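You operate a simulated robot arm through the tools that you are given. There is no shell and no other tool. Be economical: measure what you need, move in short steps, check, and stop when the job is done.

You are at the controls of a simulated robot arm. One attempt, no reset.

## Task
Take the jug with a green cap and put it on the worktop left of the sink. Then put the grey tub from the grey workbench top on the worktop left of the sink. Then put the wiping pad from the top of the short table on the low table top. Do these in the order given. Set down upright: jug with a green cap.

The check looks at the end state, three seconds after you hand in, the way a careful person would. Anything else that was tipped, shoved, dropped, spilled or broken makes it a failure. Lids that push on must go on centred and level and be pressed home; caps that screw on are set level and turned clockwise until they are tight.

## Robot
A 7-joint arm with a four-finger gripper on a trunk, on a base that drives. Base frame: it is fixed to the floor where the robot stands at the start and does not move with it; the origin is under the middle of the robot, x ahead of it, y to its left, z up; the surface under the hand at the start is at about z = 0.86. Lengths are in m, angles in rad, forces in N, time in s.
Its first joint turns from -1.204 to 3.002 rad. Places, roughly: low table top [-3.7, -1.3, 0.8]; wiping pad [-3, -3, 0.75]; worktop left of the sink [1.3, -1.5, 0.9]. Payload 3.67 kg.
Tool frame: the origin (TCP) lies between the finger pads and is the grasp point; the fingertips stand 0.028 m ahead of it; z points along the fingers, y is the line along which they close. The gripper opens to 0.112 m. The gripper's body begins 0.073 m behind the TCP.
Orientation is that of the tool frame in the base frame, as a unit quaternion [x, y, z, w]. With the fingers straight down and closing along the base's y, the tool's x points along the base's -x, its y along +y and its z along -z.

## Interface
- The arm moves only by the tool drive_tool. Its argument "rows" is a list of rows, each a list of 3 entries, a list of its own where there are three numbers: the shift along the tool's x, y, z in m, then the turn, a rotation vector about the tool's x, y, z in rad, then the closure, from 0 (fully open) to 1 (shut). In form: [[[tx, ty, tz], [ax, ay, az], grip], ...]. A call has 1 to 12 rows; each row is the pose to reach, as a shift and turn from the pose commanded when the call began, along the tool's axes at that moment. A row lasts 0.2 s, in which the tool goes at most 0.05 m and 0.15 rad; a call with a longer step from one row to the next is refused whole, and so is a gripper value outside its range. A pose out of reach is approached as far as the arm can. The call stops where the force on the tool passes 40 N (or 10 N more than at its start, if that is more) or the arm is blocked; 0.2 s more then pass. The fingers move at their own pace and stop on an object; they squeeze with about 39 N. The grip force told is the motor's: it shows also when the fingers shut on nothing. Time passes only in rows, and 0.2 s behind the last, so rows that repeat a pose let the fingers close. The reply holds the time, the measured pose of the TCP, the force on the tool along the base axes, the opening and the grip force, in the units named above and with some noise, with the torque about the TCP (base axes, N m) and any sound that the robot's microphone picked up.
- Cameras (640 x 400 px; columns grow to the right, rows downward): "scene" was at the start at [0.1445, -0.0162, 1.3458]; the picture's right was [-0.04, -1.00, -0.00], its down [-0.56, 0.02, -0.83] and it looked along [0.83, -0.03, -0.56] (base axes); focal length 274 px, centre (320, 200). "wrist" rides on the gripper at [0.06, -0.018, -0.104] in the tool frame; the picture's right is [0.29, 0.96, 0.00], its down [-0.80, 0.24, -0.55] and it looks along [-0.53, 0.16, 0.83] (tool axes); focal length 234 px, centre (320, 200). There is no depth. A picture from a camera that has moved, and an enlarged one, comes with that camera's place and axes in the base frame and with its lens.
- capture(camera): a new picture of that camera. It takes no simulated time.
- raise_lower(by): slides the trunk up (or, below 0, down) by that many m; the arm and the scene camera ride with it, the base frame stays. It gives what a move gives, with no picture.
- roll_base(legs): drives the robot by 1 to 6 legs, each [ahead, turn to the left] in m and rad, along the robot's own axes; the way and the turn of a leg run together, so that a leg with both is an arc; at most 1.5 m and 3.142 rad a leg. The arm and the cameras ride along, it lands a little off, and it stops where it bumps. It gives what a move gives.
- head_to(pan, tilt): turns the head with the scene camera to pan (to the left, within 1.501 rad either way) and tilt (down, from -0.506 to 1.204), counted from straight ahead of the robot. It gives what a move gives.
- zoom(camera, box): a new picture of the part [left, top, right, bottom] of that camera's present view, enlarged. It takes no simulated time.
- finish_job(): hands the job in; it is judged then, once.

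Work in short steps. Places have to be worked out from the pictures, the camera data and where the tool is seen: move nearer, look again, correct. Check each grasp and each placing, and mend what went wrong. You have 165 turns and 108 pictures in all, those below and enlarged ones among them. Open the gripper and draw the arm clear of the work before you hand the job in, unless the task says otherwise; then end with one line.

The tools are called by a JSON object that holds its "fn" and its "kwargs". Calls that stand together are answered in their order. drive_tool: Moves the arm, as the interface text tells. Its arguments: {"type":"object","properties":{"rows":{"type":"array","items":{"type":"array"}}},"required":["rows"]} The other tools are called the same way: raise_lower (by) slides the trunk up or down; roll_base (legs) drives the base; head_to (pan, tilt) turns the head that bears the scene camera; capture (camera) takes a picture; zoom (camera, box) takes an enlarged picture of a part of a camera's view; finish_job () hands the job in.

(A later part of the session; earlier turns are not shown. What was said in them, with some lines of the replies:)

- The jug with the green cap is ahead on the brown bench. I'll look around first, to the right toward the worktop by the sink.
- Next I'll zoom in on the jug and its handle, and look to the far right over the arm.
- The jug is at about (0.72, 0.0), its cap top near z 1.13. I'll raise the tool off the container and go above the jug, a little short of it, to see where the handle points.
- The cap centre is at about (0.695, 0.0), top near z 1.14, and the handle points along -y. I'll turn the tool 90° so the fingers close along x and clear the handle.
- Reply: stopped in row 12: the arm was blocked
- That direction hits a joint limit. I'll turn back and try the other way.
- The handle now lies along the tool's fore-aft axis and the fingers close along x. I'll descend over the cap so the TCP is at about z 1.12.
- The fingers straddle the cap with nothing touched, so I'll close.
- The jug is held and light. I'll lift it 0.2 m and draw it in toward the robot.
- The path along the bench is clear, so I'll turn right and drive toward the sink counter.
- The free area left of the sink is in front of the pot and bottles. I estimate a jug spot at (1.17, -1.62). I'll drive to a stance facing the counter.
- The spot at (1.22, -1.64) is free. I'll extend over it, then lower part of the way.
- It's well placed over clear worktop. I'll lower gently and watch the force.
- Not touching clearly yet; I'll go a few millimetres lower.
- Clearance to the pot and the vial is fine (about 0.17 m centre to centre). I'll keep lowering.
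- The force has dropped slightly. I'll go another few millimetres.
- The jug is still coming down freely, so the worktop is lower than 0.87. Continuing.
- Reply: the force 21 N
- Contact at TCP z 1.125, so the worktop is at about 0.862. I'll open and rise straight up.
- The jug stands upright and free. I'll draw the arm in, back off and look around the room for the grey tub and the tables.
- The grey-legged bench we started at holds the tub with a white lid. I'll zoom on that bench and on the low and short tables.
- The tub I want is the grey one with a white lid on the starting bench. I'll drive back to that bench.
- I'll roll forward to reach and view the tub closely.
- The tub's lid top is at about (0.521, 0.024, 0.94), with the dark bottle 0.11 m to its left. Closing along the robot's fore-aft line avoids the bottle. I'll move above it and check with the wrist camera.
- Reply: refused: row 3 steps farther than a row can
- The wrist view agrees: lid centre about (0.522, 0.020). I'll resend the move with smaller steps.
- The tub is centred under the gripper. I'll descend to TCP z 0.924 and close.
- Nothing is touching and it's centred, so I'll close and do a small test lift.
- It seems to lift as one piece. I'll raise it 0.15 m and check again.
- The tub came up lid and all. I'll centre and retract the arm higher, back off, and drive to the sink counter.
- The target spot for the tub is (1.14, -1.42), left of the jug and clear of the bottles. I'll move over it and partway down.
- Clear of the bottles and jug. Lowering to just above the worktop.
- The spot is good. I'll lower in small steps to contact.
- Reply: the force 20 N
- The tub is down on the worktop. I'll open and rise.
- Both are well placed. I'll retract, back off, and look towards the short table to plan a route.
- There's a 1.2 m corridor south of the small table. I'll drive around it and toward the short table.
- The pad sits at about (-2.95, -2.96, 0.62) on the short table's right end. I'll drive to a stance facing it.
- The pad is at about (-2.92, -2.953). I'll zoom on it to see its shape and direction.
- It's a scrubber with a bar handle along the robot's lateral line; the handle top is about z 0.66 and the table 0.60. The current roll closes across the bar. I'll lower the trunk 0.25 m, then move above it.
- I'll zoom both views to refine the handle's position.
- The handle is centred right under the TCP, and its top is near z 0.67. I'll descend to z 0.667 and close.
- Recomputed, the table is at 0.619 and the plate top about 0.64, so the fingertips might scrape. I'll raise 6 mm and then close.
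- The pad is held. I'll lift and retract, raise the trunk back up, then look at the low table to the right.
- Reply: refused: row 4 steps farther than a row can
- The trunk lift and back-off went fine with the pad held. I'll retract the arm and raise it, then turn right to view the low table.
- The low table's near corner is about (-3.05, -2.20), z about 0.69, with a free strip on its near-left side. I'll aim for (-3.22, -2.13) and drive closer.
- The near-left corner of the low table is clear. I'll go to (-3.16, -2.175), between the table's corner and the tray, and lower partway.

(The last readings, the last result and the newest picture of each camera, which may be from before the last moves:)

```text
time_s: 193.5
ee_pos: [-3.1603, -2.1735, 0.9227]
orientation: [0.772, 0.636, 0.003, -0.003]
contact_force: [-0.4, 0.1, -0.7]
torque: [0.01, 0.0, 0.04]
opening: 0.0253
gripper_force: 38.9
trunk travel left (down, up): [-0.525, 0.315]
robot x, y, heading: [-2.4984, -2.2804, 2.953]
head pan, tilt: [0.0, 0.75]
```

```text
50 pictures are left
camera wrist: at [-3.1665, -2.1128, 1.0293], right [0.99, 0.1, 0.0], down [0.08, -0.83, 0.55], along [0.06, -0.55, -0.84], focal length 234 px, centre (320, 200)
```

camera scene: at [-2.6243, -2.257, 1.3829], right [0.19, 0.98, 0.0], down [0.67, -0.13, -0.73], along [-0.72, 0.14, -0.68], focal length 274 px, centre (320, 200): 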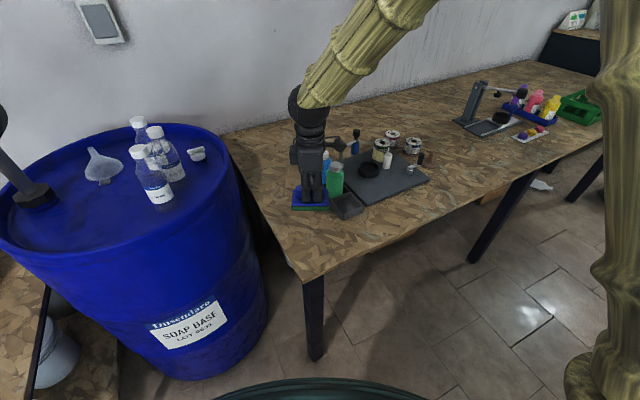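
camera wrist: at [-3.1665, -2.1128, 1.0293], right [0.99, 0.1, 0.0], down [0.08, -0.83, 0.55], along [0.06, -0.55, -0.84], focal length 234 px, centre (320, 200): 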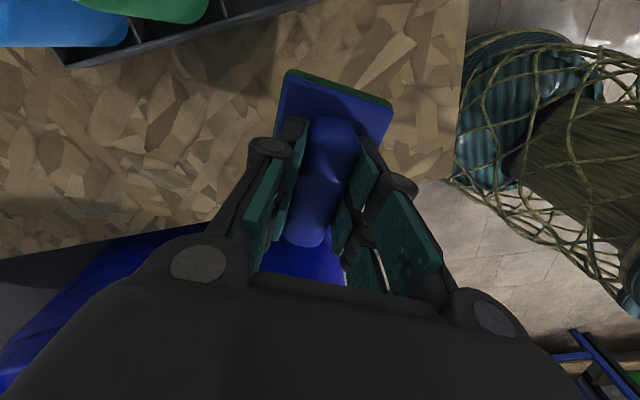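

It's clear but a bit near the tray (about 3 cm). I'll shift 2.5 cm left and lower close to the surface.

{"fn": "drive_tool", "kwargs": {"rows": [[[-0.025, 0.01, 0], [0, 0, 0], 1], [[-0.025, 0.01, 0.04], [0, 0, 0], 1], [[-0.025, 0.01, 0.08], [0, 0, 0], 1], [[-0.025, 0.01, 0.11], [0, 0, 0], 1], [[-0.025, 0.01, 0.11], [0, 0, 0], 1]]}}

{"fn": "zoom", "kwargs": {"camera": "scene", "box": [230, 120, 390, 280]}}

{"fn": "capture", "kwargs": {"camera": "wrist"}}

```text
time_s: 194.5
ee_pos: [-3.1567, -2.1993, 0.8213]
orientation: [0.772, 0.636, 0.001, -0.004]
contact_force: [6.5, 1.4, 19.6]
torque: [-0.02, -0.39, 0.04]
opening: 0.0253
gripper_force: 38.8
trunk travel left (down, up): [-0.525, 0.315]
robot x, y, heading: [-2.4982, -2.2819, 2.943]
head pan, tilt: [0.0, 0.75]
stopped in row 5: the force on the tool passed its limit at 111 N (the readings are from after the stop); the commanded pose is now the measured one
```

```text
2.50 times, centred on (310, 200) of scene
camera zoom: at [-2.6241, -2.257, 1.3832], right [0.19, 0.98, 0.0], down [0.67, -0.13, -0.73], along [-0.72, 0.14, -0.68], focal length 685 px, centre (345, 200)
```

zoom: 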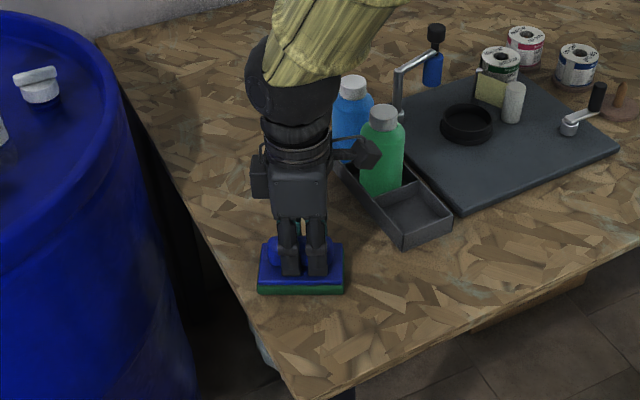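

```text
48 pictures are left
camera wrist: at [-3.162, -2.1394, 0.9273], right [0.99, 0.1, 0.0], down [0.08, -0.83, 0.55], along [0.05, -0.55, -0.84], focal length 234 px, centre (320, 200)
```

wrist: 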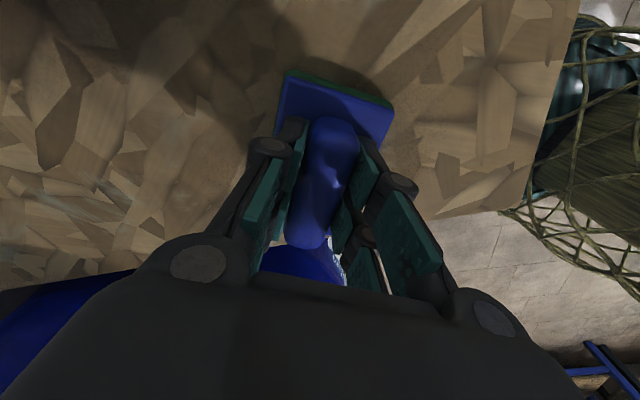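

The pad touched down early: the table is at about z 0.767. It sits about 2 cm from the left edge. I'll lift slightly, shift 2.5 cm right and set it down gently.

{"fn": "drive_tool", "kwargs": {"rows": [[[0, 0, -0.015], [0, 0, 0], 1], [[0.012, 0, -0.015], [0, 0, 0], 1], [[0.025, 0, -0.015], [0, 0, 0], 1], [[0.025, 0, -0.008], [0, 0, 0], 1], [[0.025, 0, -0.004], [0, 0, 0], 1], [[0.025, 0, -0.004], [0, 0, 0], 1]]}}

{"fn": "drive_tool", "kwargs": {"rows": [[[0, 0, 0.002], [0, 0, 0], 1], [[0, 0, 0.003], [0, 0, 0], 1]]}}

```text
time_s: 195.9
ee_pos: [-3.1517, -2.1753, 0.8235]
orientation: [0.772, 0.636, 0.002, -0.003]
contact_force: [0.1, 0.6, -1.5]
torque: [0.03, -0.01, 0.0]
opening: 0.0253
gripper_force: 38.9
trunk travel left (down, up): [-0.525, 0.315]
robot x, y, heading: [-2.4969, -2.2839, 2.95]
head pan, tilt: [0.0, 0.75]
```

```text
time_s: 196.5
ee_pos: [-3.1516, -2.1745, 0.8206]
orientation: [0.771, 0.636, 0.001, -0.003]
contact_force: [-1.4, 0.4, 6.2]
torque: [-0.16, -0.16, -0.06]
opening: 0.0253
gripper_force: 38.9
trunk travel left (down, up): [-0.525, 0.315]
robot x, y, heading: [-2.4987, -2.2853, 2.948]
head pan, tilt: [0.0, 0.75]
```

Light contact. I'll release and rise.

{"fn": "drive_tool", "kwargs": {"rows": [[[0, 0, 0.001], [0, 0, 0], 0.6], [[0, 0, 0.0], [0, 0, 0], 0.3], [[0, 0, 0], [0, 0, 0], 0.2], [[0, 0, 0], [0, 0, 0], 0.2], [[0, 0, -0.03], [0, 0, 0], 0.2], [[0, 0, -0.08], [0, 0, 0], 0], [[0, 0, -0.13], [0, 0, 0], 0], [[0, 0, -0.18], [0, 0, 0], 0], [[0, 0, -0.23], [0, 0, 0], 0], [[0, 0, -0.28], [0, 0, 0], 0], [[0, 0, -0.33], [0, 0, 0], 0], [[0, 0.04, -0.35], [0, 0, 0], 0]]}}

{"fn": "zoom", "kwargs": {"camera": "scene", "box": [230, 120, 390, 280]}}

```text
time_s: 199.1
ee_pos: [-3.1077, -2.1855, 1.1727]
orientation: [0.772, 0.636, 0.001, -0.004]
contact_force: [0.3, 0.3, 0.5]
torque: [0.01, 0.06, -0.03]
opening: 0.1123
gripper_force: 0.0
trunk travel left (down, up): [-0.525, 0.315]
robot x, y, heading: [-2.4975, -2.2811, 2.946]
head pan, tilt: [0.0, 0.75]
```

```text
2.50 times, centred on (310, 200) of scene
camera zoom: at [-2.6223, -2.2572, 1.3831], right [0.19, 0.98, 0.0], down [0.67, -0.13, -0.73], along [-0.72, 0.14, -0.68], focal length 685 px, centre (345, 200)
```

zoom: 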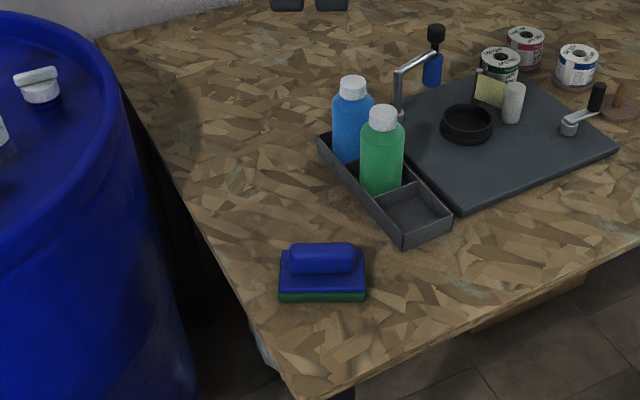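

The pad sits flat on the low table, clear of the tray. I'll draw the arm in and back off before handing in.

{"fn": "drive_tool", "kwargs": {"rows": [[[0, 0.04, -0.03], [0, 0, 0], 0], [[0, 0.08, -0.05], [0, 0, 0], 0], [[0, 0.12, -0.05], [0, 0, 0], 0]]}}

{"fn": "roll_base", "kwargs": {"legs": [[-0.15, 0]]}}

{"fn": "capture", "kwargs": {"camera": "scene"}}

```text
time_s: 199.9
ee_pos: [-2.9914, -2.2049, 1.2202]
orientation: [0.773, 0.635, 0.001, -0.003]
contact_force: [-0.5, 0.7, -0.4]
torque: [0.0, 0.03, -0.01]
opening: 0.1122
gripper_force: 0.1
trunk travel left (down, up): [-0.525, 0.315]
robot x, y, heading: [-2.4984, -2.287, 2.947]
head pan, tilt: [0.0, 0.75]
```

```text
time_s: 201.3
ee_pos: [-2.8461, -2.2377, 1.2207]
orientation: [0.772, 0.636, 0.001, -0.004]
contact_force: [0.9, 0.5, 0.5]
torque: [-0.02, 0.04, 0.02]
opening: 0.1118
gripper_force: 0.1
trunk travel left (down, up): [-0.525, 0.315]
robot x, y, heading: [-2.35, -2.311, 2.951]
head pan, tilt: [0.0, 0.75]
```

```text
46 pictures are left
camera scene: at [-2.4762, -2.2861, 1.383], right [0.19, 0.98, 0.0], down [0.67, -0.13, -0.73], along [-0.72, 0.14, -0.68], focal length 274 px, centre (320, 200)
```

scene: 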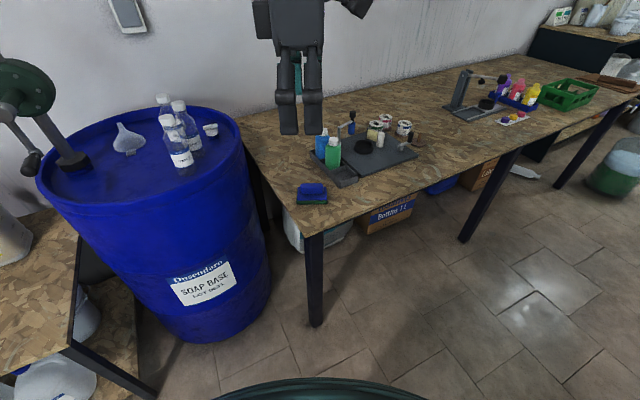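

All three items are placed, the gripper is open and the arm is clear, so I'm handing in.

{"fn": "finish_job", "kwargs": {}}

```text
The job is handed in.
```

The jug stands upright and the grey tub stands beside it on the worktop left of the sink, and the wiping pad lies flat on the low table; I moved them in that order, and nothing else looked disturbed in the pictures.
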